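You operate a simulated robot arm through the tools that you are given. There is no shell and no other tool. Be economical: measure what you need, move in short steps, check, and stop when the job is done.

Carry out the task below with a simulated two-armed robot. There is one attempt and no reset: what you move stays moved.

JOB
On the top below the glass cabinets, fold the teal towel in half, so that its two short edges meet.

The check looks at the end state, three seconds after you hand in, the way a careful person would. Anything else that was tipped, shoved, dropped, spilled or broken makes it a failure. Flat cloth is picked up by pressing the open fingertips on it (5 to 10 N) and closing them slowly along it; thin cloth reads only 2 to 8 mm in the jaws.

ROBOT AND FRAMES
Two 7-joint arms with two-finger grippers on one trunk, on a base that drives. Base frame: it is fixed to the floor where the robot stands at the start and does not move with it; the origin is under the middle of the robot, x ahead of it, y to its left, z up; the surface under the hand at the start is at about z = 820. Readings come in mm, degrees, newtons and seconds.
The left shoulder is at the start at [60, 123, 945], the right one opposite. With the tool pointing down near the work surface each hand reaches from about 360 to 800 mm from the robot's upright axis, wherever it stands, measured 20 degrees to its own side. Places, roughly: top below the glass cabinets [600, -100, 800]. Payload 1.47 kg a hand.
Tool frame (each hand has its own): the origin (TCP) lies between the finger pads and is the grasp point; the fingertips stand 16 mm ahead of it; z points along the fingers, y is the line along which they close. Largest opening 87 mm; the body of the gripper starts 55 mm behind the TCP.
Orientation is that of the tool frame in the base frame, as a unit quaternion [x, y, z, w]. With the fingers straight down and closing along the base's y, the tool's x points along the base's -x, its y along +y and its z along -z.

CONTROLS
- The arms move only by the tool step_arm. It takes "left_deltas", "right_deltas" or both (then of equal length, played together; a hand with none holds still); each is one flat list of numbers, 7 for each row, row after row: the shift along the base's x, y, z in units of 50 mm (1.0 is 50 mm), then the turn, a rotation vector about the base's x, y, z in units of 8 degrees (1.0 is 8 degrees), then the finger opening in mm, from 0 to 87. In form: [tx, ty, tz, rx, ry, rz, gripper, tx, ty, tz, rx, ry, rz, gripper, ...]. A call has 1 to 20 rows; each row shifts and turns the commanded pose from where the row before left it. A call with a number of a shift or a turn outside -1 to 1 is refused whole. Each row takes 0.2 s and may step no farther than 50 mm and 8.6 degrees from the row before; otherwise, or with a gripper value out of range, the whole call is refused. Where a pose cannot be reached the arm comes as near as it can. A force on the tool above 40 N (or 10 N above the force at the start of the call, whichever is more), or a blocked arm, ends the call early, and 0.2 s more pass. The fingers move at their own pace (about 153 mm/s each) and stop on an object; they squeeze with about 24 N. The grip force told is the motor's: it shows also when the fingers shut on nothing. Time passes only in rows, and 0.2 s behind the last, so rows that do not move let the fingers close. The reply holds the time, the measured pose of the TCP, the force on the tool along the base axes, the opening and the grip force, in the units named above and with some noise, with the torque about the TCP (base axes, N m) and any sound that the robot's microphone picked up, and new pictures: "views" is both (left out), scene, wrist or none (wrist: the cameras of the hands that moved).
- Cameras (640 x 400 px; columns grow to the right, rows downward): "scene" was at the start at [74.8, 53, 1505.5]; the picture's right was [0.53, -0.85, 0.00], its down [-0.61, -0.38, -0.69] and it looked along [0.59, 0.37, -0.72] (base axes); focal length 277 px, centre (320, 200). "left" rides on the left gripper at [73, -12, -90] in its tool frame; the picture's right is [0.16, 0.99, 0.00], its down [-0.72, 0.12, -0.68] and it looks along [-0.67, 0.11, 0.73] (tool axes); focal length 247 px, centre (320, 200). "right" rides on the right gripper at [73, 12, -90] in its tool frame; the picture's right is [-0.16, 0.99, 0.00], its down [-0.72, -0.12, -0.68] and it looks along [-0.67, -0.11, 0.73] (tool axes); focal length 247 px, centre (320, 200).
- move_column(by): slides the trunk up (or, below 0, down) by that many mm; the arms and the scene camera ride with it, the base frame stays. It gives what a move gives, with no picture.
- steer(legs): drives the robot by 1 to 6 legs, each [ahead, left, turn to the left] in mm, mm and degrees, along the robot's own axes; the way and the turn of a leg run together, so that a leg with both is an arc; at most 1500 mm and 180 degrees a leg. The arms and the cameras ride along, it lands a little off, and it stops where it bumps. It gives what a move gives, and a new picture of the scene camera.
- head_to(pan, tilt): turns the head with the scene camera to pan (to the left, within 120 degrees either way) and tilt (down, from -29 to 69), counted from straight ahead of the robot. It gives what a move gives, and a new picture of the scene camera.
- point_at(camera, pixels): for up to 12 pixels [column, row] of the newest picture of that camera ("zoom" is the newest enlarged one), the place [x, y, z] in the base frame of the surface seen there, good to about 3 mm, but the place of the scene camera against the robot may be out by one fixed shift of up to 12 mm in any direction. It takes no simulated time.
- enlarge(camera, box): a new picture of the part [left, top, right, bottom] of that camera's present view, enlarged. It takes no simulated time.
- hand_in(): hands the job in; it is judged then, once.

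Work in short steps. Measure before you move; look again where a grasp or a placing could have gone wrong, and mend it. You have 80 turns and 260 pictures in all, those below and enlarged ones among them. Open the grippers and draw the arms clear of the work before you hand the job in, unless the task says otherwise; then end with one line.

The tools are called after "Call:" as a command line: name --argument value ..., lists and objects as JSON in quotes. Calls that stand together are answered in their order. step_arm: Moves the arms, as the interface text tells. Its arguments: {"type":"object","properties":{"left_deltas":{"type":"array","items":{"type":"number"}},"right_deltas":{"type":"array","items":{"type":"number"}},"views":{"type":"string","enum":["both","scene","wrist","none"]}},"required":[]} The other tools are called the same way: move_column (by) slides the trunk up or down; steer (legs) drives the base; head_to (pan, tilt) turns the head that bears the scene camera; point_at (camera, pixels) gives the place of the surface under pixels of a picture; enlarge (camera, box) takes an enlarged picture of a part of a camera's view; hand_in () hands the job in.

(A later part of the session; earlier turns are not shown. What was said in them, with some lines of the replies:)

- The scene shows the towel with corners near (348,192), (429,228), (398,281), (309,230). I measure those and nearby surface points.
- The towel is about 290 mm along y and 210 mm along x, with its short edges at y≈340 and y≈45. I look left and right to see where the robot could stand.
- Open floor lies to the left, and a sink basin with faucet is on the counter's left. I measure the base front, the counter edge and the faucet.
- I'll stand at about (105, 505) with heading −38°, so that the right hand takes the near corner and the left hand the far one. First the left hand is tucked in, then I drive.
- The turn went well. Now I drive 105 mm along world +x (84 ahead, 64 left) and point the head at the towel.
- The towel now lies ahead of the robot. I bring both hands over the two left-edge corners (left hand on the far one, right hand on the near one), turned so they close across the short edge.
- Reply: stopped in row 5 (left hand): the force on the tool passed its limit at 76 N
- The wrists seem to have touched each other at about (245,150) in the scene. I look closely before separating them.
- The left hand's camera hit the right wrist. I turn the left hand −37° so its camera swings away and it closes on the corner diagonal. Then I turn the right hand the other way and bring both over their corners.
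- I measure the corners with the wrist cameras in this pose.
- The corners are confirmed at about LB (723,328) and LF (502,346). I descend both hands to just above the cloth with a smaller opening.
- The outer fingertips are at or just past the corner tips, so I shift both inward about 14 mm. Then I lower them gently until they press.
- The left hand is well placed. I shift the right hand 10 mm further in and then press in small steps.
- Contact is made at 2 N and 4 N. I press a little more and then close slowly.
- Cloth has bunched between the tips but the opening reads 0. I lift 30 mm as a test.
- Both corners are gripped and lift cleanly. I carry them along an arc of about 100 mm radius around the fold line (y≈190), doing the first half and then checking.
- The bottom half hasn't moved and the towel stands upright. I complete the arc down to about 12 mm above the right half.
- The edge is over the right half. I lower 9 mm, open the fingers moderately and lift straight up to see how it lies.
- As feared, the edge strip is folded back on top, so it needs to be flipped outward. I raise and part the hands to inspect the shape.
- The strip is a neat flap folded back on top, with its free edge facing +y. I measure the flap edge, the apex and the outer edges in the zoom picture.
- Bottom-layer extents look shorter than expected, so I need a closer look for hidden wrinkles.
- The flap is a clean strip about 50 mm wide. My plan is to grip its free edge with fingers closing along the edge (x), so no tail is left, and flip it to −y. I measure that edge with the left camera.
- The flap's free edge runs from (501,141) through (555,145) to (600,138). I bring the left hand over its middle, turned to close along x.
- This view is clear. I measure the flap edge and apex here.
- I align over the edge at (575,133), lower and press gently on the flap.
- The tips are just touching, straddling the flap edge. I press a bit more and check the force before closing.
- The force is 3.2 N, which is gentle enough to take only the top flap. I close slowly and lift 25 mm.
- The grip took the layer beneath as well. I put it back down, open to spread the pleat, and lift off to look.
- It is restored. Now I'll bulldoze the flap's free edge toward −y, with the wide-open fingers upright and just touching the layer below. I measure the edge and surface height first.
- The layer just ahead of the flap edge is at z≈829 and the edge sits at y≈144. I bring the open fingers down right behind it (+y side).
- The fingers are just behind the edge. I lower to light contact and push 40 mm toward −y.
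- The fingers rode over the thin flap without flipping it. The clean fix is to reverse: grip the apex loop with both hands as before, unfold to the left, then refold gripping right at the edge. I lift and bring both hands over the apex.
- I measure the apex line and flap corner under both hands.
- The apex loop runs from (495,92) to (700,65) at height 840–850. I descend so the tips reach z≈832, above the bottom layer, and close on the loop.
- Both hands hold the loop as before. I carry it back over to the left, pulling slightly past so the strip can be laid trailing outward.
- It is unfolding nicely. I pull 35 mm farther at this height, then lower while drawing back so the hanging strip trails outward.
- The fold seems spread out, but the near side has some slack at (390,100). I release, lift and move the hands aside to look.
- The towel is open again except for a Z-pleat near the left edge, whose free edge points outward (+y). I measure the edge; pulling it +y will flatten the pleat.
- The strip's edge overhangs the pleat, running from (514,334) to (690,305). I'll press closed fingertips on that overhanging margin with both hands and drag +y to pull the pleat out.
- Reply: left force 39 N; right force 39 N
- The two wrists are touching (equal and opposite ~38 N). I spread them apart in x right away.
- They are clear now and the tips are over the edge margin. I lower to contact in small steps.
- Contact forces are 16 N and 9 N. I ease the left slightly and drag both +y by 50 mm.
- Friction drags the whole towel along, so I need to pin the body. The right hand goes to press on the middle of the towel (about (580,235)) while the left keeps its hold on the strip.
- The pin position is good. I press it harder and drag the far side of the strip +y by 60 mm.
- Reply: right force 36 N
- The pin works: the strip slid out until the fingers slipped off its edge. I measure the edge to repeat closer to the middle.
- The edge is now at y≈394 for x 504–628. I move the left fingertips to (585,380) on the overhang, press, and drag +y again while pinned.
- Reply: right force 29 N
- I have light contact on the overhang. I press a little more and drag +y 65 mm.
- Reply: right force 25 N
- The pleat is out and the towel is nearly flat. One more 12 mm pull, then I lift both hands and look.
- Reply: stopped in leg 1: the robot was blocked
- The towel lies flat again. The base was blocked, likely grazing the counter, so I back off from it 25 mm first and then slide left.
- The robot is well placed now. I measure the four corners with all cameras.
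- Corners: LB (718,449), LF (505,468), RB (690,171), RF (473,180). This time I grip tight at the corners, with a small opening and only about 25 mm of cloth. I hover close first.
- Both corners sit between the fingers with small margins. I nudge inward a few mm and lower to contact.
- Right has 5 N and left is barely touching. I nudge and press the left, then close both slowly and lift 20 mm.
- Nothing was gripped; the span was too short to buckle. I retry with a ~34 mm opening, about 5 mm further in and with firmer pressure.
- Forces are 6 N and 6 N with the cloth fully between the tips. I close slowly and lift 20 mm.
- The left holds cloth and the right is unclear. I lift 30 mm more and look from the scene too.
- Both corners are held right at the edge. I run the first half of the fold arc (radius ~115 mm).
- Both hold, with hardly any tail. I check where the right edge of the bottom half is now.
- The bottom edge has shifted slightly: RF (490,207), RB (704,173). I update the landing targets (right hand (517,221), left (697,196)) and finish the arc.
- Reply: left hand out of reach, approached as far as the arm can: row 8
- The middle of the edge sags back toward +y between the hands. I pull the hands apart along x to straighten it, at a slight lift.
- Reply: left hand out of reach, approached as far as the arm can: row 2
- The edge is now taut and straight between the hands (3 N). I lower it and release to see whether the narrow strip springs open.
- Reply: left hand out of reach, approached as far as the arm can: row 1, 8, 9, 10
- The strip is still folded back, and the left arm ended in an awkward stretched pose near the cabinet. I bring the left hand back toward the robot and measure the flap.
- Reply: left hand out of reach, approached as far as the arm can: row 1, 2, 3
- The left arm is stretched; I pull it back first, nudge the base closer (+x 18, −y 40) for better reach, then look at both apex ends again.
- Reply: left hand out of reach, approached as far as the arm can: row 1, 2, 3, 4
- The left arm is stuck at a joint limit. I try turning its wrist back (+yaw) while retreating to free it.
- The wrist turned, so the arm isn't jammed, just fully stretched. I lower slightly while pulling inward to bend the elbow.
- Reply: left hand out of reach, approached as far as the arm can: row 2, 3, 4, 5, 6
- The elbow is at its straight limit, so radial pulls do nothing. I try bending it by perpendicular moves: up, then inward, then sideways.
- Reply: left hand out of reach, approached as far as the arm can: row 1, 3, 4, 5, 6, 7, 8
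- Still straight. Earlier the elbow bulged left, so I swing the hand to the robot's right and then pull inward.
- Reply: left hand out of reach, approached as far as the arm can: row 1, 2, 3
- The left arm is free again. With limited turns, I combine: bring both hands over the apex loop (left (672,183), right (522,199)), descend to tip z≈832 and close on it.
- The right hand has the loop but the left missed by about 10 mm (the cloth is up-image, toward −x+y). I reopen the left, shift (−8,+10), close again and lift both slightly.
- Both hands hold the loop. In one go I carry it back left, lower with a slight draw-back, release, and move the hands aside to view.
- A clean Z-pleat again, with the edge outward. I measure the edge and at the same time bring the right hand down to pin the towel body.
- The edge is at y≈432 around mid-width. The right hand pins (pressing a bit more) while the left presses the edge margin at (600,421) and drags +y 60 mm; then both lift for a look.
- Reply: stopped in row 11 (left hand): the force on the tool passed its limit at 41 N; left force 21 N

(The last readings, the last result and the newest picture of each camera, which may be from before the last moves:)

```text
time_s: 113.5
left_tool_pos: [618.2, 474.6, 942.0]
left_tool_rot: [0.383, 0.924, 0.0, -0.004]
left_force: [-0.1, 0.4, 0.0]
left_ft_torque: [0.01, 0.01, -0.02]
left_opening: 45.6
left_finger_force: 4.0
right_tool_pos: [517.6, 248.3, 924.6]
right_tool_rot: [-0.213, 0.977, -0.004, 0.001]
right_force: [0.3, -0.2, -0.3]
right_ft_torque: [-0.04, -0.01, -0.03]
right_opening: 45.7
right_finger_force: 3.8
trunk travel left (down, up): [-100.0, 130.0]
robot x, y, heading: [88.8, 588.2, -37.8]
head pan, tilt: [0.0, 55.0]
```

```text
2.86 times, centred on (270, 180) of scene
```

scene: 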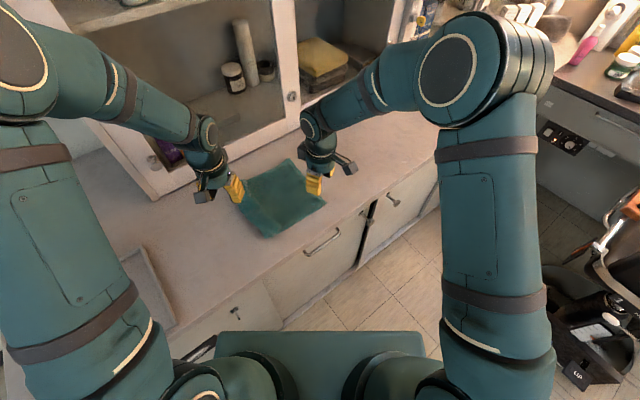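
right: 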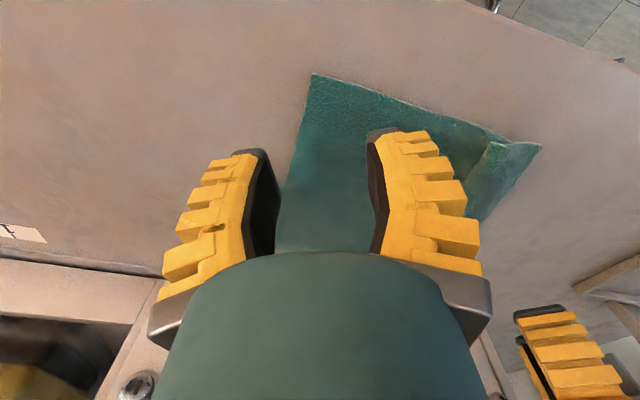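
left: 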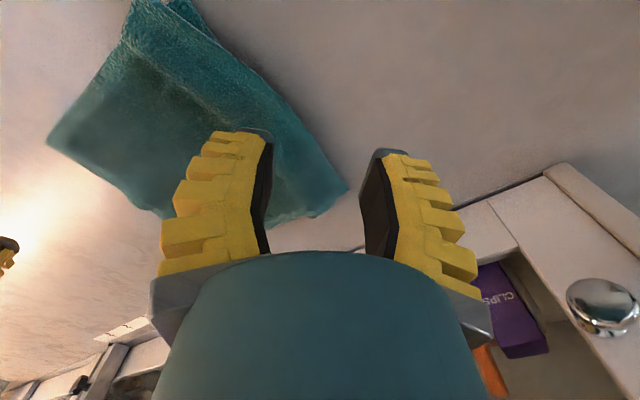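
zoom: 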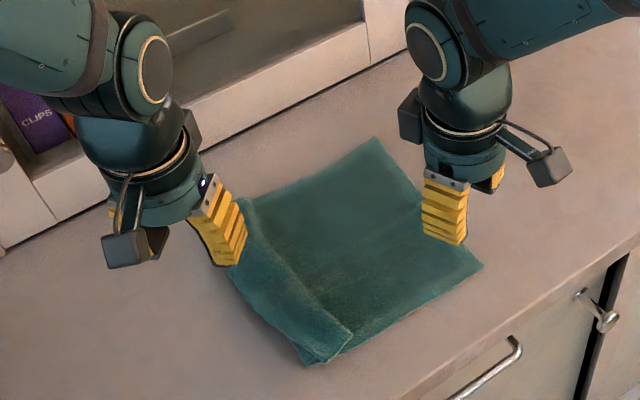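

The pleat is now small. Time to regrip at the very edge with fingers closing along the edge (x), so no strip is left. I measure the edge and turn and move both hands over it.

Call:
point_at --camera "left" --pixels '[[347, 188], [315, 145], [285, 100], [245, 60], [200, 15]]'

Call:
point_at --camera "right" --pixels '[[540, 147], [515, 178], [485, 215], [313, 76]]'

Call:
point_at --camera "zoom" --pixels '[[308, 364], [280, 340], [245, 305], [376, 140], [480, 266]]'

Call:
step_arm --left_deltas '[0.29, -0.1, -0.17, 0, 0, -1, 36, 0.29, -0.1, -0.17, 0, 0, -1, 36, 0.29, -0.1, -0.17, 0, 0, -1, 36, 0.29, -0.1, -0.17, 0, 0, -1, 36, 0.29, -0.1, -0.17, 0, 0, -1, 36]' --right_deltas '[0.03, 0.77, -0.1, 0, 0, 1, 36, 0.03, 0.77, -0.1, 0, 0, 1, 36, 0.03, 0.77, -0.1, 0, 0, 1, 36, 0.03, 0.77, -0.1, 0, 0, 1, 36, 0.03, 0.77, -0.1, 0, 0, 1, 36]'

```text
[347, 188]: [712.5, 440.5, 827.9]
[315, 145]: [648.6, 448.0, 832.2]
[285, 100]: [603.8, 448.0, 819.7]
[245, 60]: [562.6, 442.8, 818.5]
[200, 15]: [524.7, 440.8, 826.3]
```

```text
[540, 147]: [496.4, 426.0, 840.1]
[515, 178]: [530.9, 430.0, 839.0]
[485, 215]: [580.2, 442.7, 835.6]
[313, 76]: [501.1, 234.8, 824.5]
```

```text
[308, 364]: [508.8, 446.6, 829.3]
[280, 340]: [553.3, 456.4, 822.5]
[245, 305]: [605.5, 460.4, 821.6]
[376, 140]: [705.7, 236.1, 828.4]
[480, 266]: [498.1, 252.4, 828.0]
```

```text
time_s: 114.7
left_tool_pos: [691.4, 447.5, 899.5]
left_tool_rot: [0.676, 0.736, 0.001, -0.004]
left_force: [0.0, 0.2, 0.5]
left_ft_torque: [-0.03, 0.03, -0.01]
left_opening: 41.9
left_finger_force: 4.5
right_tool_pos: [526.6, 441.8, 900.4]
right_tool_rot: [-0.535, 0.845, -0.004, 0.002]
right_force: [1.0, -0.8, -0.2]
right_ft_torque: [-0.04, -0.01, -0.02]
right_opening: 41.6
right_finger_force: 4.4
trunk travel left (down, up): [-100.0, 130.0]
robot x, y, heading: [92.4, 585.9, -38.0]
head pan, tilt: [0.0, 55.0]
```

scene: 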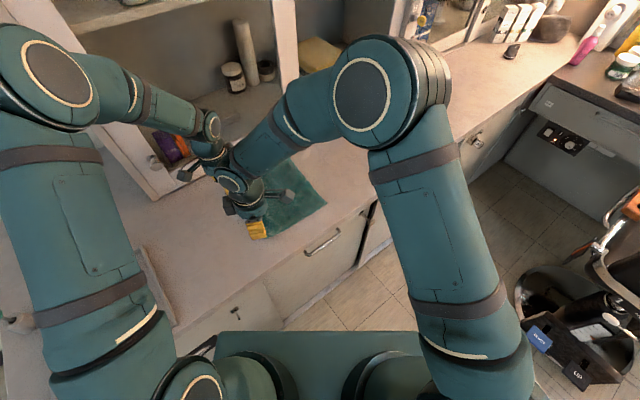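
right: 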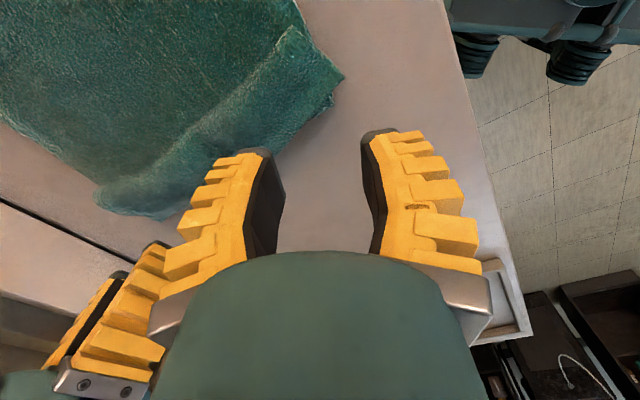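
left: 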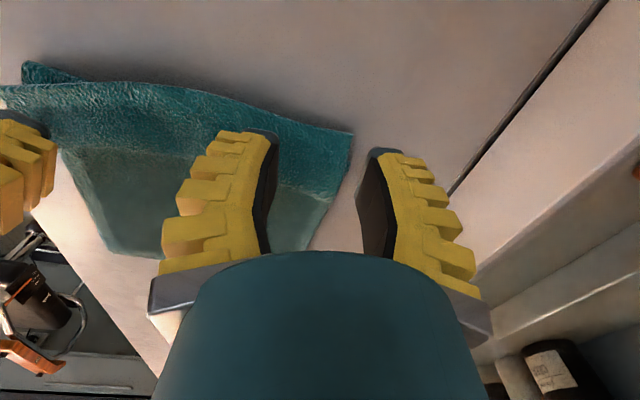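

Edge: (497,427), (531,433), (604,448), (649,448), (712,440). I place the pads half over the edge (right (532,429), left (688,442)), press, close slowly and lift.

Call:
step_arm --left_deltas '[-0.06, -0.11, -0.3, 0, 0, 0, 36, 0, 0, -0.5, 0, 0, 0, 36, 0, 0, -0.3, 0, 0, 0, 36, 0, 0, -0.1, 0, 0, 0, 36, 0, 0, -0.05, 0, 0, 0, 36, 0, 0, 0, 0, 0, 0, 33, 0, 0, 0, 0, 0, 0, 30, 0, 0, 0, 0, 0, 0, 27, 0, 0, 0, 0, 0, 0, 24, 0, 0, 0, 0, 0, 0, 21, 0, 0, 0, 0, 0, 0, 18, 0, 0, 0, 0, 0, 0, 15, 0, 0, 0, 0, 0, 0, 12, 0, 0, 0, 0, 0, 0, 8, 0, 0, 0, 0, 0, 0, 4, 0, 0, 0, 0, 0, 0, 0, 0, 0, 0, 0, 0, 0, 0, 0, 0, 0.15, 0, 0, 0, 0, 0, 0, 0.25, 0, 0, 0, 0, 0, 0, 0.25, 0, 0, 0, 0]' --right_deltas '[0.05, -0.13, -0.3, 0, 0, 1, 36, 0.05, -0.12, -0.5, 0, 0, 1, 36, 0, 0, -0.3, 0, 0, 0, 36, 0, 0, -0.1, 0, 0, 0, 36, 0, 0, -0.05, 0, 0, 0, 36, 0, 0, 0, 0, 0, 0, 33, 0, 0, 0, 0, 0, 0, 30, 0, 0, 0, 0, 0, 0, 27, 0, 0, 0, 0, 0, 0, 24, 0, 0, 0, 0, 0, 0, 21, 0, 0, 0, 0, 0, 0, 18, 0, 0, 0, 0, 0, 0, 15, 0, 0, 0, 0, 0, 0, 12, 0, 0, 0, 0, 0, 0, 8, 0, 0, 0, 0, 0, 0, 4, 0, 0, 0, 0, 0, 0, 0, 0, 0, 0, 0, 0, 0, 0, 0, 0, 0.15, 0, 0, 0, 0, 0, 0, 0.25, 0, 0, 0, 0, 0, 0, 0.25, 0, 0, 0, 0]'

Call:
enlarge --camera "scene" --box '[180, 110, 360, 250]'

```text
time_s: 118.9
left_tool_pos: [685.8, 441.9, 869.5]
left_tool_rot: [0.675, 0.737, 0.002, -0.005]
left_force: [-0.7, 0.2, 0.2]
left_ft_torque: [0.01, 0.03, 0.0]
left_opening: 0.1
left_finger_force: 24.1
right_tool_pos: [529.3, 429.1, 867.7]
right_tool_rot: [-0.646, 0.764, -0.002, 0.002]
right_force: [1.9, 0.9, 0.2]
right_ft_torque: [-0.01, -0.06, 0.02]
right_opening: 0.0
right_finger_force: 24.5
trunk travel left (down, up): [-100.0, 130.0]
robot x, y, heading: [85.5, 579.5, -37.9]
head pan, tilt: [0.0, 55.0]
```

scene: 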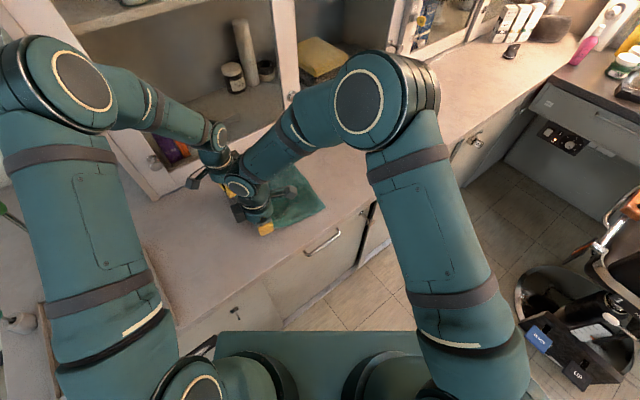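
right: 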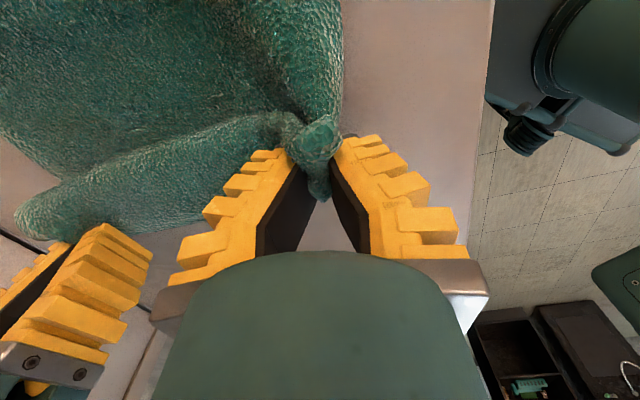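
left: 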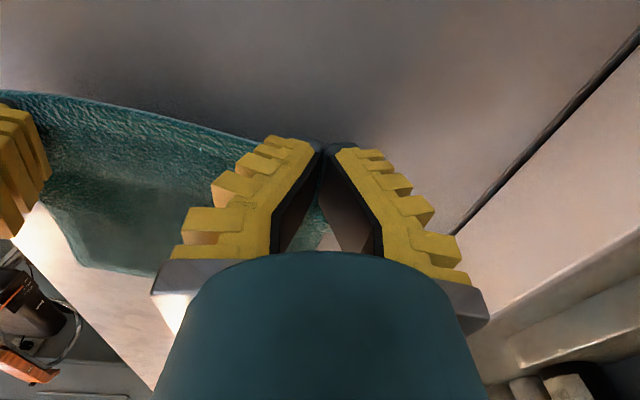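

```text
2.86 times, centred on (270, 180) of scene
```

zoom: 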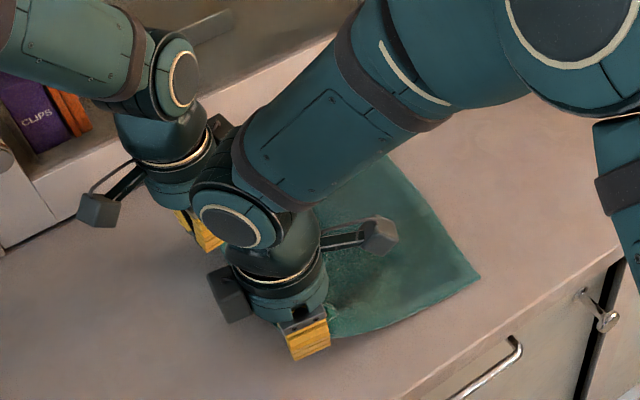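

The left holds the edge cleanly, but the right also caught the pleat beneath. I release the right, use it to pin the body, and pull the pleat out with the left's firm grip.

Call:
step_arm --right_deltas '[0, 0, -0.3, 0, 0, 0, 0, 0, 0, -0.25, 0, 0, 0, 0, 0, 0, 0, 0, 0, 0, 20, 0, 0, 0, 0, 0, 0, 44, 0, 0, 0.5, 0, 0, 0, 44, 0.1, -0.3, 0.3, 0, 0, 0, 20, 0.15, -0.75, 0, 0, 0, 0, 0, 0.15, -0.75, 0, 0, 0, 0, 0, 0.1, -0.7, 0, 0, 0, 0, 0, 0, 0, -0.5, 0, 0, 0, 0, 0, 0, -0.3, 0, 0, 0, 0, 0, 0, -0.11, 0, 0, 0, 0, 0, 0, 0, 0, 0, 0, 0, 0, 0, 0, 0, 0, 0, 0, 0, 0, 0, 0, 0, 0, 0, 0, 0, 0, 0, 0, 0, 0, 0, 0, 0, 0, 0, 0, 0, 0, 0, 0, 0, 0, 0, 0, 0, 0, 0, 0, 0, 0, 0, 0, 0, 0, 0, 0, 0]' --left_deltas '[0, 0, 0, 0, 0, 0, 0, 0, 0, 0, 0, 0, 0, 0, 0, 0, 0, 0, 0, 0, 0, 0, 0, 0, 0, 0, 0, 0, 0, 0, 0, 0, 0, 0, 0, 0, 0, 0, 0, 0, 0, 0, 0, 0, 0, 0, 0, 0, 0, 0, 0, 0, 0, 0, 0, 0, 0, 0, 0, 0, 0, 0, 0, 0, 0, 0, 0, 0, 0, 0, 0, 0, 0, 0, 0, 0, 0, 0, 0, 0, 0, 0, 0, 0, -0.02, 0.2, 0, 0, 0, 0, 0, -0.02, 0.2, 0, 0, 0, 0, 0, -0.02, 0.2, 0, 0, 0, 0, 0, -0.02, 0.2, 0, 0, 0, 0, 0, -0.02, 0.2, 0, 0, 0, 0, 0, -0.02, 0.2, 0, 0, 0, 0, 0, -0.02, 0.2, -0.1, 0, 0, 0, 0, 0, 0.1, -0.1, 0, 0, 0, 0]'

Call:
enlarge --camera "scene" --box '[160, 110, 350, 260]'

```text
refused: deltas must hold 7 numbers for each row
```

```text
2.67 times, centred on (255, 185) of scene
5 turns are left
```

zoom: 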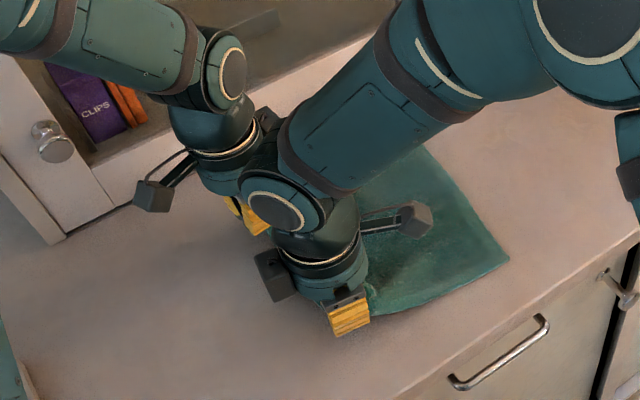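

That call was malformed. I redo it as two separate calls: the right hand releases and pins, then the left pulls the edge +y.

Call:
step_arm --right_deltas '[0, 0, -0.3, 0, 0, 0, 0, 0, 0, -0.25, 0, 0, 0, 0, 0, 0, 0, 0, 0, 0, 20, 0, 0, 0, 0, 0, 0, 44, 0, 0, 0.5, 0, 0, 0, 44, 0.1, -0.3, 0.3, 0, 0, 0, 20, 0.15, -0.75, 0, 0, 0, 0, 0, 0.15, -0.75, 0, 0, 0, 0, 0, 0.1, -0.7, 0, 0, 0, 0, 0, 0, 0, -0.5, 0, 0, 0, 0, 0, 0, -0.3, 0, 0, 0, 0, 0, 0, -0.11, 0, 0, 0, 0]' --views "none"

Call:
step_arm --left_deltas '[-0.02, 0.2, 0, 0, 0, 0, 0, -0.02, 0.2, 0, 0, 0, 0, 0, -0.02, 0.2, 0, 0, 0, 0, 0, -0.02, 0.2, 0, 0, 0, 0, 0, -0.02, 0.2, 0, 0, 0, 0, 0, -0.02, 0.2, 0, 0, 0, 0, 0, -0.02, 0.2, -0.1, 0, 0, 0, 0]'

Call:
enlarge --camera "scene" --box '[160, 110, 350, 260]'

```text
time_s: 121.5
left_tool_pos: [686.2, 441.4, 871.2]
left_tool_rot: [0.675, 0.738, 0.002, -0.005]
left_force: [-0.7, -0.5, 0.0]
left_ft_torque: [0.02, 0.0, 0.02]
left_opening: 0.0
left_finger_force: 24.2
right_tool_pos: [557.0, 304.0, 837.5]
right_tool_rot: [-0.647, 0.763, -0.003, 0.003]
right_force: [-0.2, 0.1, 0.5]
right_ft_torque: [0.01, 0.02, 0.0]
right_opening: 0.0
right_finger_force: 24.0
trunk travel left (down, up): [-100.0, 130.0]
robot x, y, heading: [87.6, 582.2, -38.0]
head pan, tilt: [0.0, 55.0]
```

```text
time_s: 123.1
left_tool_pos: [680.4, 510.3, 865.0]
left_tool_rot: [0.676, 0.737, 0.002, -0.004]
left_force: [-0.4, 0.4, 0.5]
left_ft_torque: [0.0, 0.04, 0.01]
left_opening: 0.1
left_finger_force: 24.0
right_tool_pos: [556.3, 304.0, 838.8]
right_tool_rot: [-0.647, 0.762, -0.003, 0.003]
right_force: [-1.1, -0.4, 1.9]
right_ft_torque: [0.04, 0.04, 0.03]
right_opening: 0.0
right_finger_force: 23.8
trunk travel left (down, up): [-100.0, 130.0]
robot x, y, heading: [93.3, 582.9, -37.8]
head pan, tilt: [0.0, 55.0]
```

scene: 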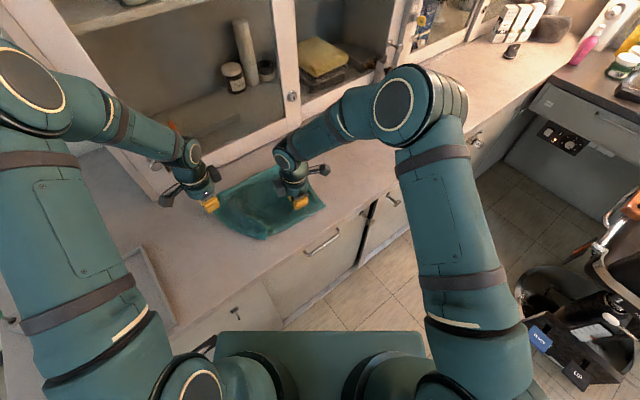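
left: 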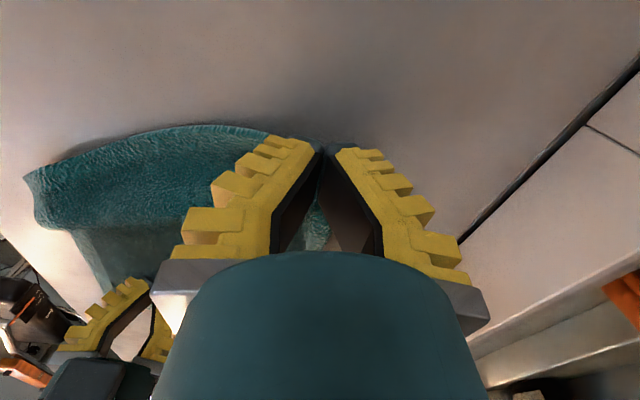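

```text
2.67 times, centred on (255, 185) of scene
4 turns are left
```

zoom: 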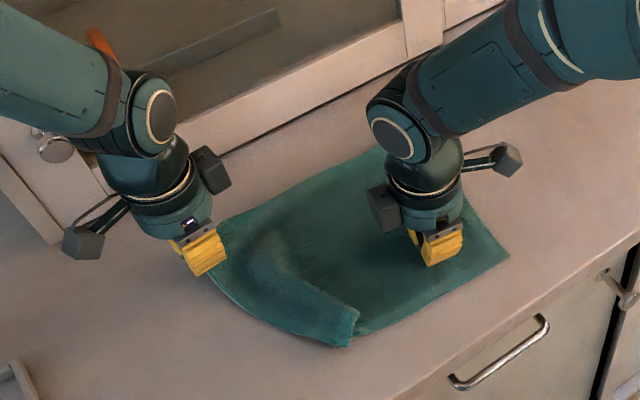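

The far side is fully out and only the near corner is still pleated. The right re-pins firmly; the left lays its edge down, moves to the near strip, presses and drags it +y.

Call:
step_arm --right_deltas '[0, 0, 0.3, 0, 0, 0, 0, 0, -0.7, 0, 0, 0, 0, 0, 0, 0, -0.3, 0, 0, 0, 0, 0, 0, -0.06, 0, 0, 0, 0]' --views "none"

Call:
step_arm --left_deltas '[0, 0, -0.45, 0, 0, 0, 0, 0, 0, 0, 0, 0, 0, 20, 0, 0, 0, 0, 0, 0, 40, 0, 0, 0.6, 0, 0, 0, 40, -0.3, 0.1, 0.4, 0, 0, 0, 20, -0.7, -0.3, 0, 0, 0, 0, 0, -0.7, -0.4, 0, 0, 0, 0, 0, -0.7, -0.5, 0, 0, 0, 0, 0, -0.7, -0.5, 0, 0, 0, 0, 0, 0, 0, -0.5, 0, 0, 0, 0, 0, 0, -0.45, 0, 0, 0, 0, 0, 0, -0.12, 0, 0, 0, 0, 0, 0.19, 0, 0, 0, 0, 0, 0, 0.19, 0, 0, 0, 0, 0, 0, 0.19, 0, 0, 0, 0, 0, 0, 0.19, 0, 0, 0, 0, 0, 0, 0.19, 0, 0, 0, 0, 0, 0, 0.19, 0, 0, 0, 0, 0, 0, 0.19, 0, 0, 0, 0, 0]' --views "none"

Call:
step_arm --left_deltas '[0, 0, 0.6, 0, 0, 0, 0, 0.5, 0.2, 0.6, 0, 0, 0, 36, 0.8, 0.1, 0, 0, 0, 0, 36, 0.8, 0, 0, 0, 0, 0, 36, 0.8, 0, 0, 0, 0, 0, 36]' --right_deltas '[0, 0, 0.6, 0, 0, 0, 0, -0.1, 0, 0.6, 0, 0, 0, 36, -0.2, 0, 0, 0, 0, 0, 36, -0.2, 0, 0, 0, 0, 0, 36, 0, 0, 0, 0, 0, 0, 36]'

Call:
enlarge --camera "scene" --box '[160, 110, 350, 260]'

```text
time_s: 124.1
left_tool_pos: [679.2, 511.3, 866.5]
left_tool_rot: [0.676, 0.737, 0.001, -0.003]
left_force: [-0.5, -0.2, -0.3]
left_ft_torque: [0.0, 0.01, -0.01]
left_opening: 0.0
left_finger_force: 23.7
right_tool_pos: [555.2, 269.0, 835.9]
right_tool_rot: [-0.647, 0.763, -0.005, 0.004]
right_force: [-2.0, -0.9, 17.5]
right_ft_torque: [-0.04, 0.08, -0.01]
right_opening: 0.0
right_finger_force: 23.7
trunk travel left (down, up): [-100.0, 130.0]
robot x, y, heading: [89.9, 584.8, -37.8]
head pan, tilt: [0.0, 55.0]
```

```text
time_s: 128.1
left_tool_pos: [525.2, 496.2, 840.1]
left_tool_rot: [0.676, 0.737, 0.002, -0.003]
left_force: [-0.6, 0.5, 0.3]
left_ft_torque: [-0.01, 0.04, -0.01]
left_opening: 0.1
left_finger_force: 24.2
right_tool_pos: [554.0, 270.1, 834.8]
right_tool_rot: [-0.647, 0.763, -0.005, 0.004]
right_force: [1.5, -3.4, 32.4]
right_ft_torque: [-0.06, 0.12, 0.02]
right_opening: 0.0
right_finger_force: 23.9
trunk travel left (down, up): [-100.0, 130.0]
robot x, y, heading: [90.8, 578.2, -38.0]
head pan, tilt: [0.0, 55.0]
```

```text
time_s: 129.3
left_tool_pos: [671.0, 510.4, 897.8]
left_tool_rot: [0.676, 0.737, 0.001, -0.004]
left_force: [0.0, 0.9, -0.5]
left_ft_torque: [0.0, 0.03, 0.0]
left_opening: 41.8
left_finger_force: 3.8
right_tool_pos: [530.9, 268.9, 894.6]
right_tool_rot: [-0.646, 0.764, -0.003, 0.003]
right_force: [0.6, -0.8, -0.5]
right_ft_torque: [0.01, 0.01, 0.02]
right_opening: 41.9
right_finger_force: 4.4
trunk travel left (down, up): [-100.0, 130.0]
robot x, y, heading: [92.8, 585.0, -37.8]
head pan, tilt: [0.0, 55.0]
```

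scene: 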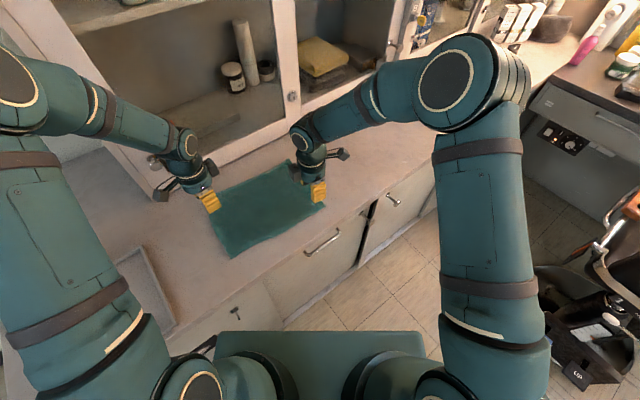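
right: 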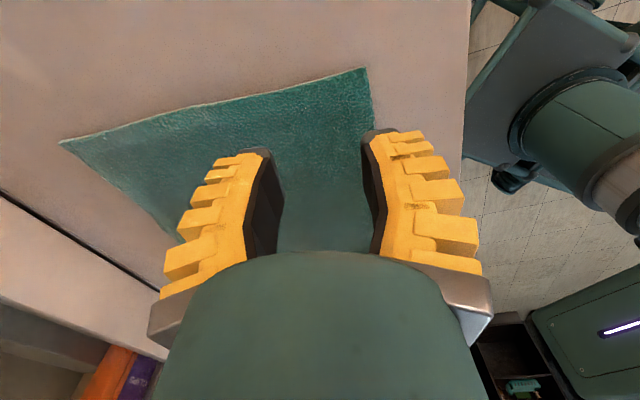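
left: 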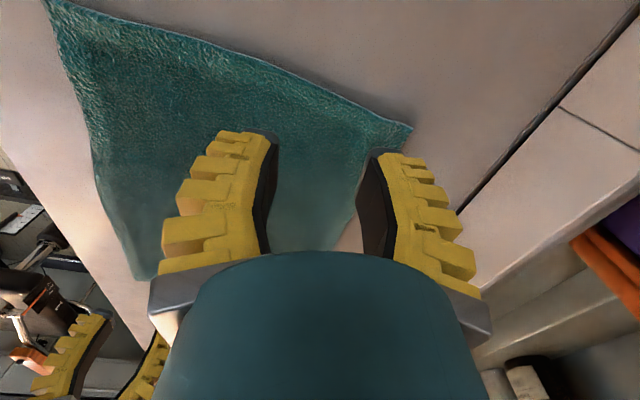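

```text
2.67 times, centred on (255, 185) of scene
3 turns are left
```

zoom: 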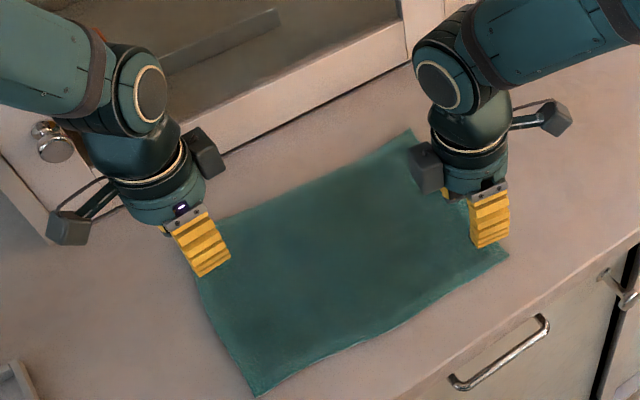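

The towel is flat again. I measure all corners now and then shift the base +y by about 90 mm so both hands can reach the left edge comfortably.

Call:
point_at --camera "left" --pixels '[[410, 128], [340, 97], [250, 62], [150, 25], [50, 3], [135, 278]]'

Call:
point_at --camera "right" --pixels '[[363, 70], [62, 142], [200, 105]]'

Call:
point_at --camera "zoom" --pixels '[[258, 394], [230, 350], [205, 300], [412, 133], [507, 255]]'

Call:
steer --legs '[[-63, 65, 0]]'

```text
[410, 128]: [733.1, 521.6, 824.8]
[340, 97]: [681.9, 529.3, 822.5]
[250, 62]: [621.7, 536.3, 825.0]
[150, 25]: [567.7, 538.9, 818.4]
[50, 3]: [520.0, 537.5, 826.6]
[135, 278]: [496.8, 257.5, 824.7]
```

```text
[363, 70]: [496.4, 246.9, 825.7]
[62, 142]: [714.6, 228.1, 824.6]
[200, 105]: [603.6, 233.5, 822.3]
```

```text
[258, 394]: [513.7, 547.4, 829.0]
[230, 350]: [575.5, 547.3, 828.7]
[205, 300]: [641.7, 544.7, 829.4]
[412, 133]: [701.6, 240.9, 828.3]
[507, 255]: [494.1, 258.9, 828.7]
```

```text
time_s: 130.5
left_tool_pos: [662.7, 599.9, 897.7]
left_tool_rot: [0.674, 0.739, 0.001, -0.003]
left_force: [-0.1, -0.1, 0.6]
left_ft_torque: [-0.01, 0.01, -0.01]
left_opening: 41.9
left_finger_force: 4.4
right_tool_pos: [522.7, 358.9, 896.1]
right_tool_rot: [-0.647, 0.763, -0.003, 0.003]
right_force: [-0.1, -0.1, -0.4]
right_ft_torque: [-0.02, 0.03, -0.01]
right_opening: 41.9
right_finger_force: 4.0
trunk travel left (down, up): [-100.0, 130.0]
robot x, y, heading: [80.3, 673.0, -37.8]
head pan, tilt: [0.0, 55.0]
2 turns are left
```

scene: 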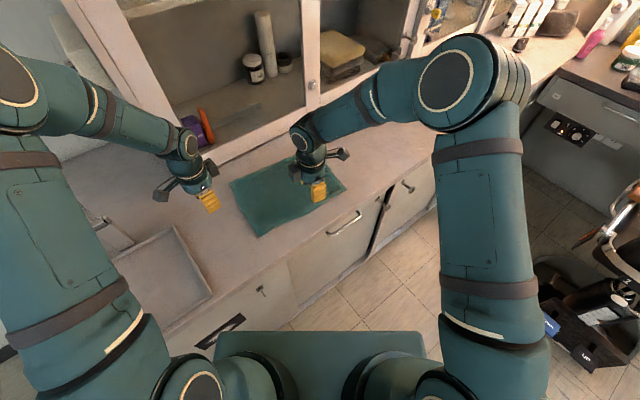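

Two turns remain, so I chain it all: grip the very edge with both hands (right (538,536), left (702,526)), arc over with a moderate radius, land on the right edge, release, retract and look.

Call:
step_arm --left_deltas '[0.2, -0.4, 0, 0, 0, 0, 36, 0.2, -0.4, 0, 0, 0, 0, 36, 0.2, -0.4, -0.1, 0, 0, 0, 36, 0.18, -0.28, -0.3, 0, 0, 0, 36, 0, 0, -0.5, 0, 0, 0, 36, 0, 0, -0.2, 0, 0, 0, 36, 0, 0, -0.08, 0, 0, 0, 36, 0, 0, -0.04, 0, 0, 0, 36, 0, 0, 0, 0, 0, 0, 33, 0, 0, 0, 0, 0, 0, 30, 0, 0, 0, 0, 0, 0, 27, 0, 0, 0, 0, 0, 0, 24, 0, 0, 0, 0, 0, 0, 21, 0, 0, 0, 0, 0, 0, 18, 0, 0, 0, 0, 0, 0, 15, 0, 0, 0, 0, 0, 0, 12, 0, 0, 0, 0, 0, 0, 8, 0, 0, 0, 0, 0, 0, 4, 0, 0, 0, 0, 0, 0, 0, 0, 0, 0, 0, 0, 0, 0]' --right_deltas '[0.06, 0.7, 0, 0, 0, 0, 36, 0.06, 0.7, 0, 0, 0, 0, 36, 0.06, 0.7, -0.1, 0, 0, 0, 36, 0.06, 0.7, -0.3, 0, 0, 0, 36, 0.06, 0.74, -0.4, 0, 0, 0, 36, 0, 0, -0.25, 0, 0, 0, 36, 0, 0, -0.08, 0, 0, 0, 36, 0, 0, -0.04, 0, 0, 0, 36, 0, 0, 0, 0, 0, 0, 33, 0, 0, 0, 0, 0, 0, 30, 0, 0, 0, 0, 0, 0, 27, 0, 0, 0, 0, 0, 0, 24, 0, 0, 0, 0, 0, 0, 21, 0, 0, 0, 0, 0, 0, 18, 0, 0, 0, 0, 0, 0, 15, 0, 0, 0, 0, 0, 0, 12, 0, 0, 0, 0, 0, 0, 8, 0, 0, 0, 0, 0, 0, 4, 0, 0, 0, 0, 0, 0, 0, 0, 0, 0, 0, 0, 0, 0]' --views "wrist"

Call:
step_arm --left_deltas '[-0.02, -0.06, 0.32, 0, 0, 0, 0, -0.02, -0.06, 0.32, 0, 0, 0, 0, -0.02, -0.2, 0.35, 0, 0, 0, 0, -0.02, -0.2, 0.35, 0, 0, 0, 0, -0.02, -0.3, 0.3, 0, 0, 0, 0, -0.02, -0.3, 0.3, 0, 0, 0, 0, -0.02, -0.41, 0.2, 0, 0, 0, 0, -0.02, -0.41, 0.2, 0, 0, 0, 0, -0.02, -0.5, 0.07, 0, 0, 0, 0, -0.02, -0.5, 0.07, 0, 0, 0, 0, -0.02, -0.47, -0.07, 0, 0, 0, 0, -0.02, -0.47, -0.07, 0, 0, 0, 0, -0.02, -0.38, -0.2, 0, 0, 0, 0, -0.02, -0.38, -0.2, 0, 0, 0, 0, -0.02, -0.28, -0.3, 0, 0, 0, 0, -0.02, -0.28, -0.3, 0, 0, 0, 0, -0.02, -0.16, -0.33, 0, 0, 0, 0, -0.02, -0.16, -0.33, 0, 0, 0, 0, -0.02, -0.09, -0.26, 0, 0, 0, 0, -0.02, -0.09, -0.26, 0, 0, 0, 0]' --right_deltas '[-0.017, -0.06, 0.32, 0, 0, 0, 0, -0.017, -0.06, 0.32, 0, 0, 0, 0, -0.017, -0.2, 0.35, 0, 0, 0, 0, -0.017, -0.2, 0.35, 0, 0, 0, 0, -0.017, -0.3, 0.3, 0, 0, 0, 0, -0.017, -0.3, 0.3, 0, 0, 0, 0, -0.017, -0.4, 0.2, 0, 0, 0, 0, -0.017, -0.4, 0.2, 0, 0, 0, 0, -0.017, -0.49, 0.07, 0, 0, 0, 0, -0.017, -0.49, 0.07, 0, 0, 0, 0, -0.017, -0.46, -0.07, 0, 0, 0, 0, -0.017, -0.46, -0.07, 0, 0, 0, 0, -0.017, -0.37, -0.2, 0, 0, 0, 0, -0.017, -0.37, -0.2, 0, 0, 0, 0, -0.017, -0.28, -0.3, 0, 0, 0, 0, -0.017, -0.28, -0.3, 0, 0, 0, 0, -0.017, -0.16, -0.33, 0, 0, 0, 0, -0.017, -0.16, -0.33, 0, 0, 0, 0, -0.017, -0.09, -0.26, 0, 0, 0, 0, -0.017, -0.09, -0.26, 0, 0, 0, 0]' --views "wrist"

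Call:
step_arm --left_deltas '[0, 0, 0, 0, 0, 0, 0, 0, 0, 0, 0, 0, 0, 10, 0, 0, 0, 0, 0, 0, 25, 0, 0, 0, 0, 0, 0, 40, 0, 0, 0.3, 0, 0, 0, 44, 0, 0, 0.6, 0, 0, 0, 44, -0.3, 0.5, 0.2, 0, 0, 0, 44, -0.3, 0.5, 0.2, 0, 0, 0, 44, -0.3, 0.5, 0.2, 0, 0, 0, 44, -0.3, 0.5, 0.2, 0, 0, 0, 44]' --right_deltas '[-0.1, 0, 0, 0, 0, 0, 0, 0, 0, 0, 0, 0, 0, 10, 0, 0, 0, 0, 0, 0, 25, 0, 0, 0, 0, 0, 0, 40, 0, 0, 0.3, 0, 0, 0, 44, 0, 0, 0.6, 0, 0, 0, 44, -0.1, -0.8, 0.3, 0, 0, 0, 44, -0.1, -0.8, 0.3, 0, 0, 0, 44, -0.1, -0.8, 0.2, 0, 0, 0, 44, 0, 0, 0, 0, 0, 0, 44]'

Call:
enlarge --camera "scene" --box '[220, 110, 380, 250]'

```text
time_s: 134.7
left_tool_pos: [699.6, 523.9, 836.9]
left_tool_rot: [0.675, 0.738, 0.002, -0.003]
left_force: [-0.9, 0.3, 6.4]
left_ft_torque: [-0.06, 0.06, -0.04]
left_opening: 0.1
left_finger_force: 24.0
right_tool_pos: [536.3, 533.8, 837.2]
right_tool_rot: [-0.647, 0.763, -0.004, 0.003]
right_force: [0.0, 0.5, 7.5]
right_ft_torque: [-0.12, -0.07, 0.04]
right_opening: 0.1
right_finger_force: 24.0
trunk travel left (down, up): [-100.0, 130.0]
robot x, y, heading: [79.1, 674.3, -37.7]
head pan, tilt: [0.0, 55.0]
```

right: 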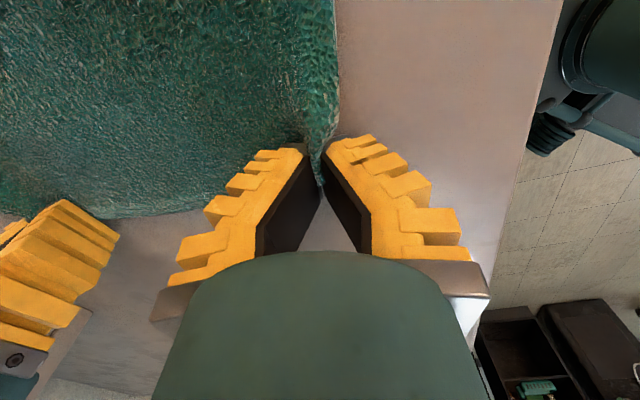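
left: 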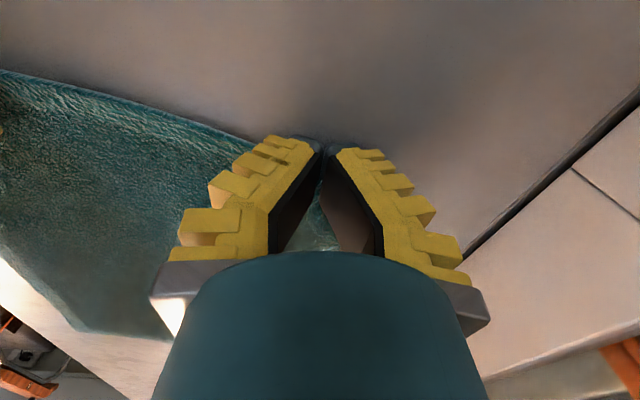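

```text
time_s: 138.9
left_tool_pos: [681.1, 240.9, 844.5]
left_tool_rot: [0.675, 0.738, 0.001, -0.003]
left_force: [-0.4, 0.4, 2.1]
left_ft_torque: [-0.03, 0.06, 0.0]
left_opening: 0.0
left_finger_force: 22.4
right_tool_pos: [519.9, 252.9, 843.7]
right_tool_rot: [-0.647, 0.763, -0.004, 0.004]
right_force: [0.9, -0.3, 1.0]
right_ft_torque: [0.01, -0.04, 0.0]
right_opening: 0.0
right_finger_force: 23.8
trunk travel left (down, up): [-100.0, 130.0]
robot x, y, heading: [83.3, 673.4, -37.8]
head pan, tilt: [0.0, 55.0]
```

right: 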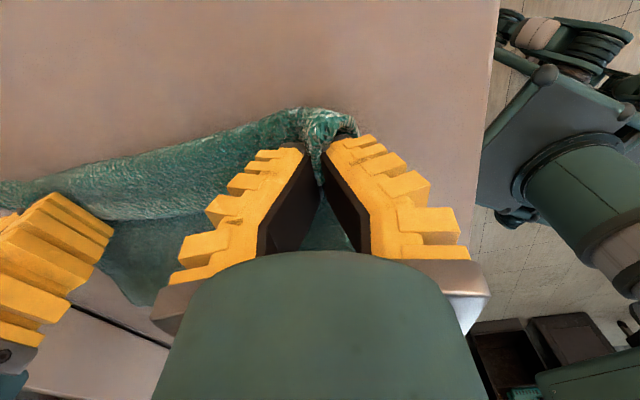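
left: 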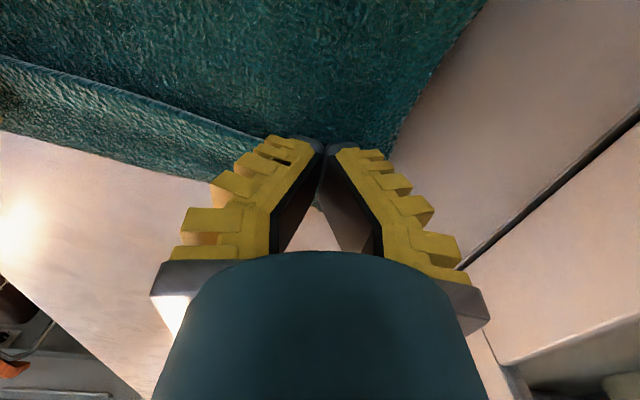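

```text
time_s: 141.1
left_tool_pos: [621.3, 342.2, 932.1]
left_tool_rot: [0.674, 0.738, 0.002, -0.003]
left_force: [-0.1, 0.8, -0.1]
left_ft_torque: [-0.03, 0.02, -0.02]
left_opening: 49.8
left_finger_force: 4.5
right_tool_pos: [500.7, 132.5, 932.5]
right_tool_rot: [-0.647, 0.762, -0.004, 0.004]
right_force: [0.1, 0.5, -0.7]
right_ft_torque: [-0.01, -0.02, 0.02]
right_opening: 49.6
right_finger_force: 4.4
trunk travel left (down, up): [-100.0, 130.0]
robot x, y, heading: [78.2, 671.8, -37.5]
head pan, tilt: [0.0, 55.0]
```

scene: 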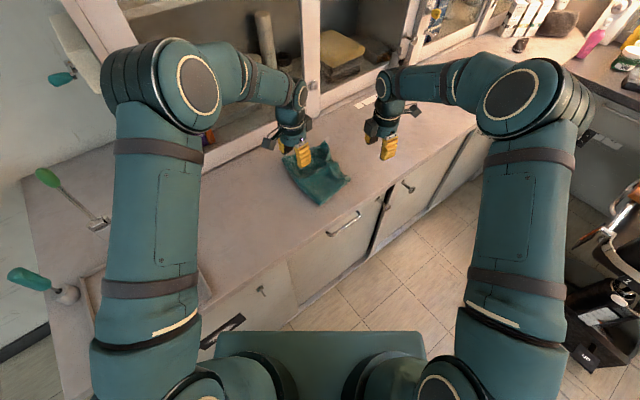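
right: 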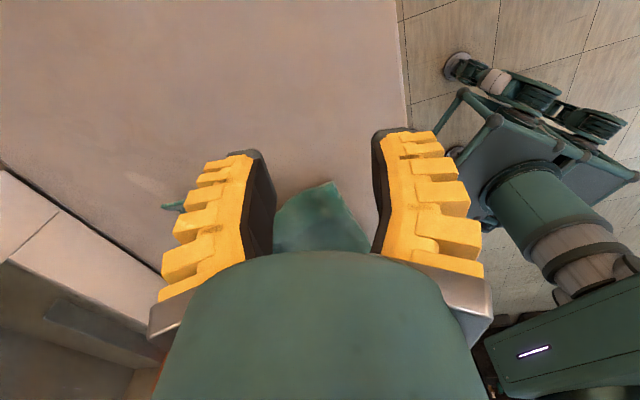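
left: 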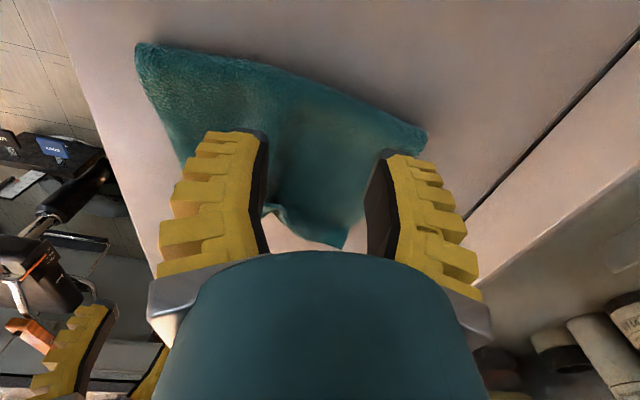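

```text
2.86 times, centred on (300, 180) of scene
1 turns are left
```

zoom: 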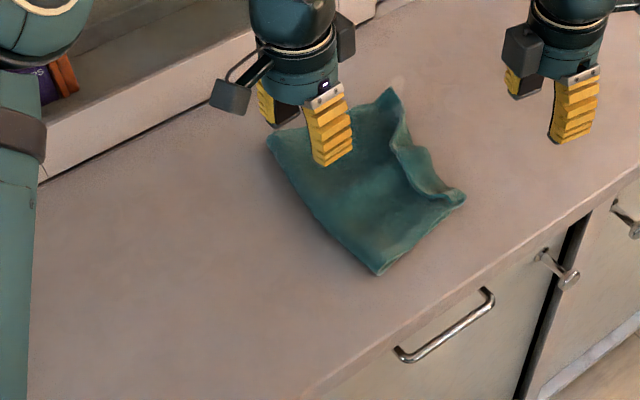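

The towel is now folded in half with its short edges together, apart from a slight lip mid-edge. There is no turn left to check a correction, so I only draw both arms clear and hand in.

Call:
step_arm --left_deltas '[0, 0.5, 0.6, 0, 0, 0, 44, -0.1, 0.8, 0.3, 0, 0, 0, 44, -0.2, 0.8, 0.2, 0, 0, 0, 44]' --right_deltas '[-0.1, -0.5, 0.6, 0, 0, 0, 44, -0.1, -0.7, 0.3, 0, 0, 0, 44, 0, 0, 0, 0, 0, 0, 44]' --views "none"

Call:
hand_in

```text
time_s: 141.9
left_tool_pos: [605.1, 446.6, 985.5]
left_tool_rot: [0.675, 0.737, 0.001, -0.002]
left_force: [-1.1, -0.5, -0.6]
left_ft_torque: [0.0, -0.03, 0.02]
left_opening: 49.6
left_finger_force: 4.2
right_tool_pos: [489.6, 73.4, 975.2]
right_tool_rot: [-0.647, 0.762, -0.004, 0.003]
right_force: [-0.2, 0.5, -0.2]
right_ft_torque: [-0.01, 0.02, -0.02]
right_opening: 49.7
right_finger_force: 4.1
trunk travel left (down, up): [-100.0, 130.0]
robot x, y, heading: [82.6, 671.0, -37.7]
head pan, tilt: [0.0, 55.0]
```

```text
The job is handed in.
```

I handed in the towel folded in half with its short edges roughly together, but a slight lip remains in the middle of the top edge, and I ran out of turns to check or flatten it.
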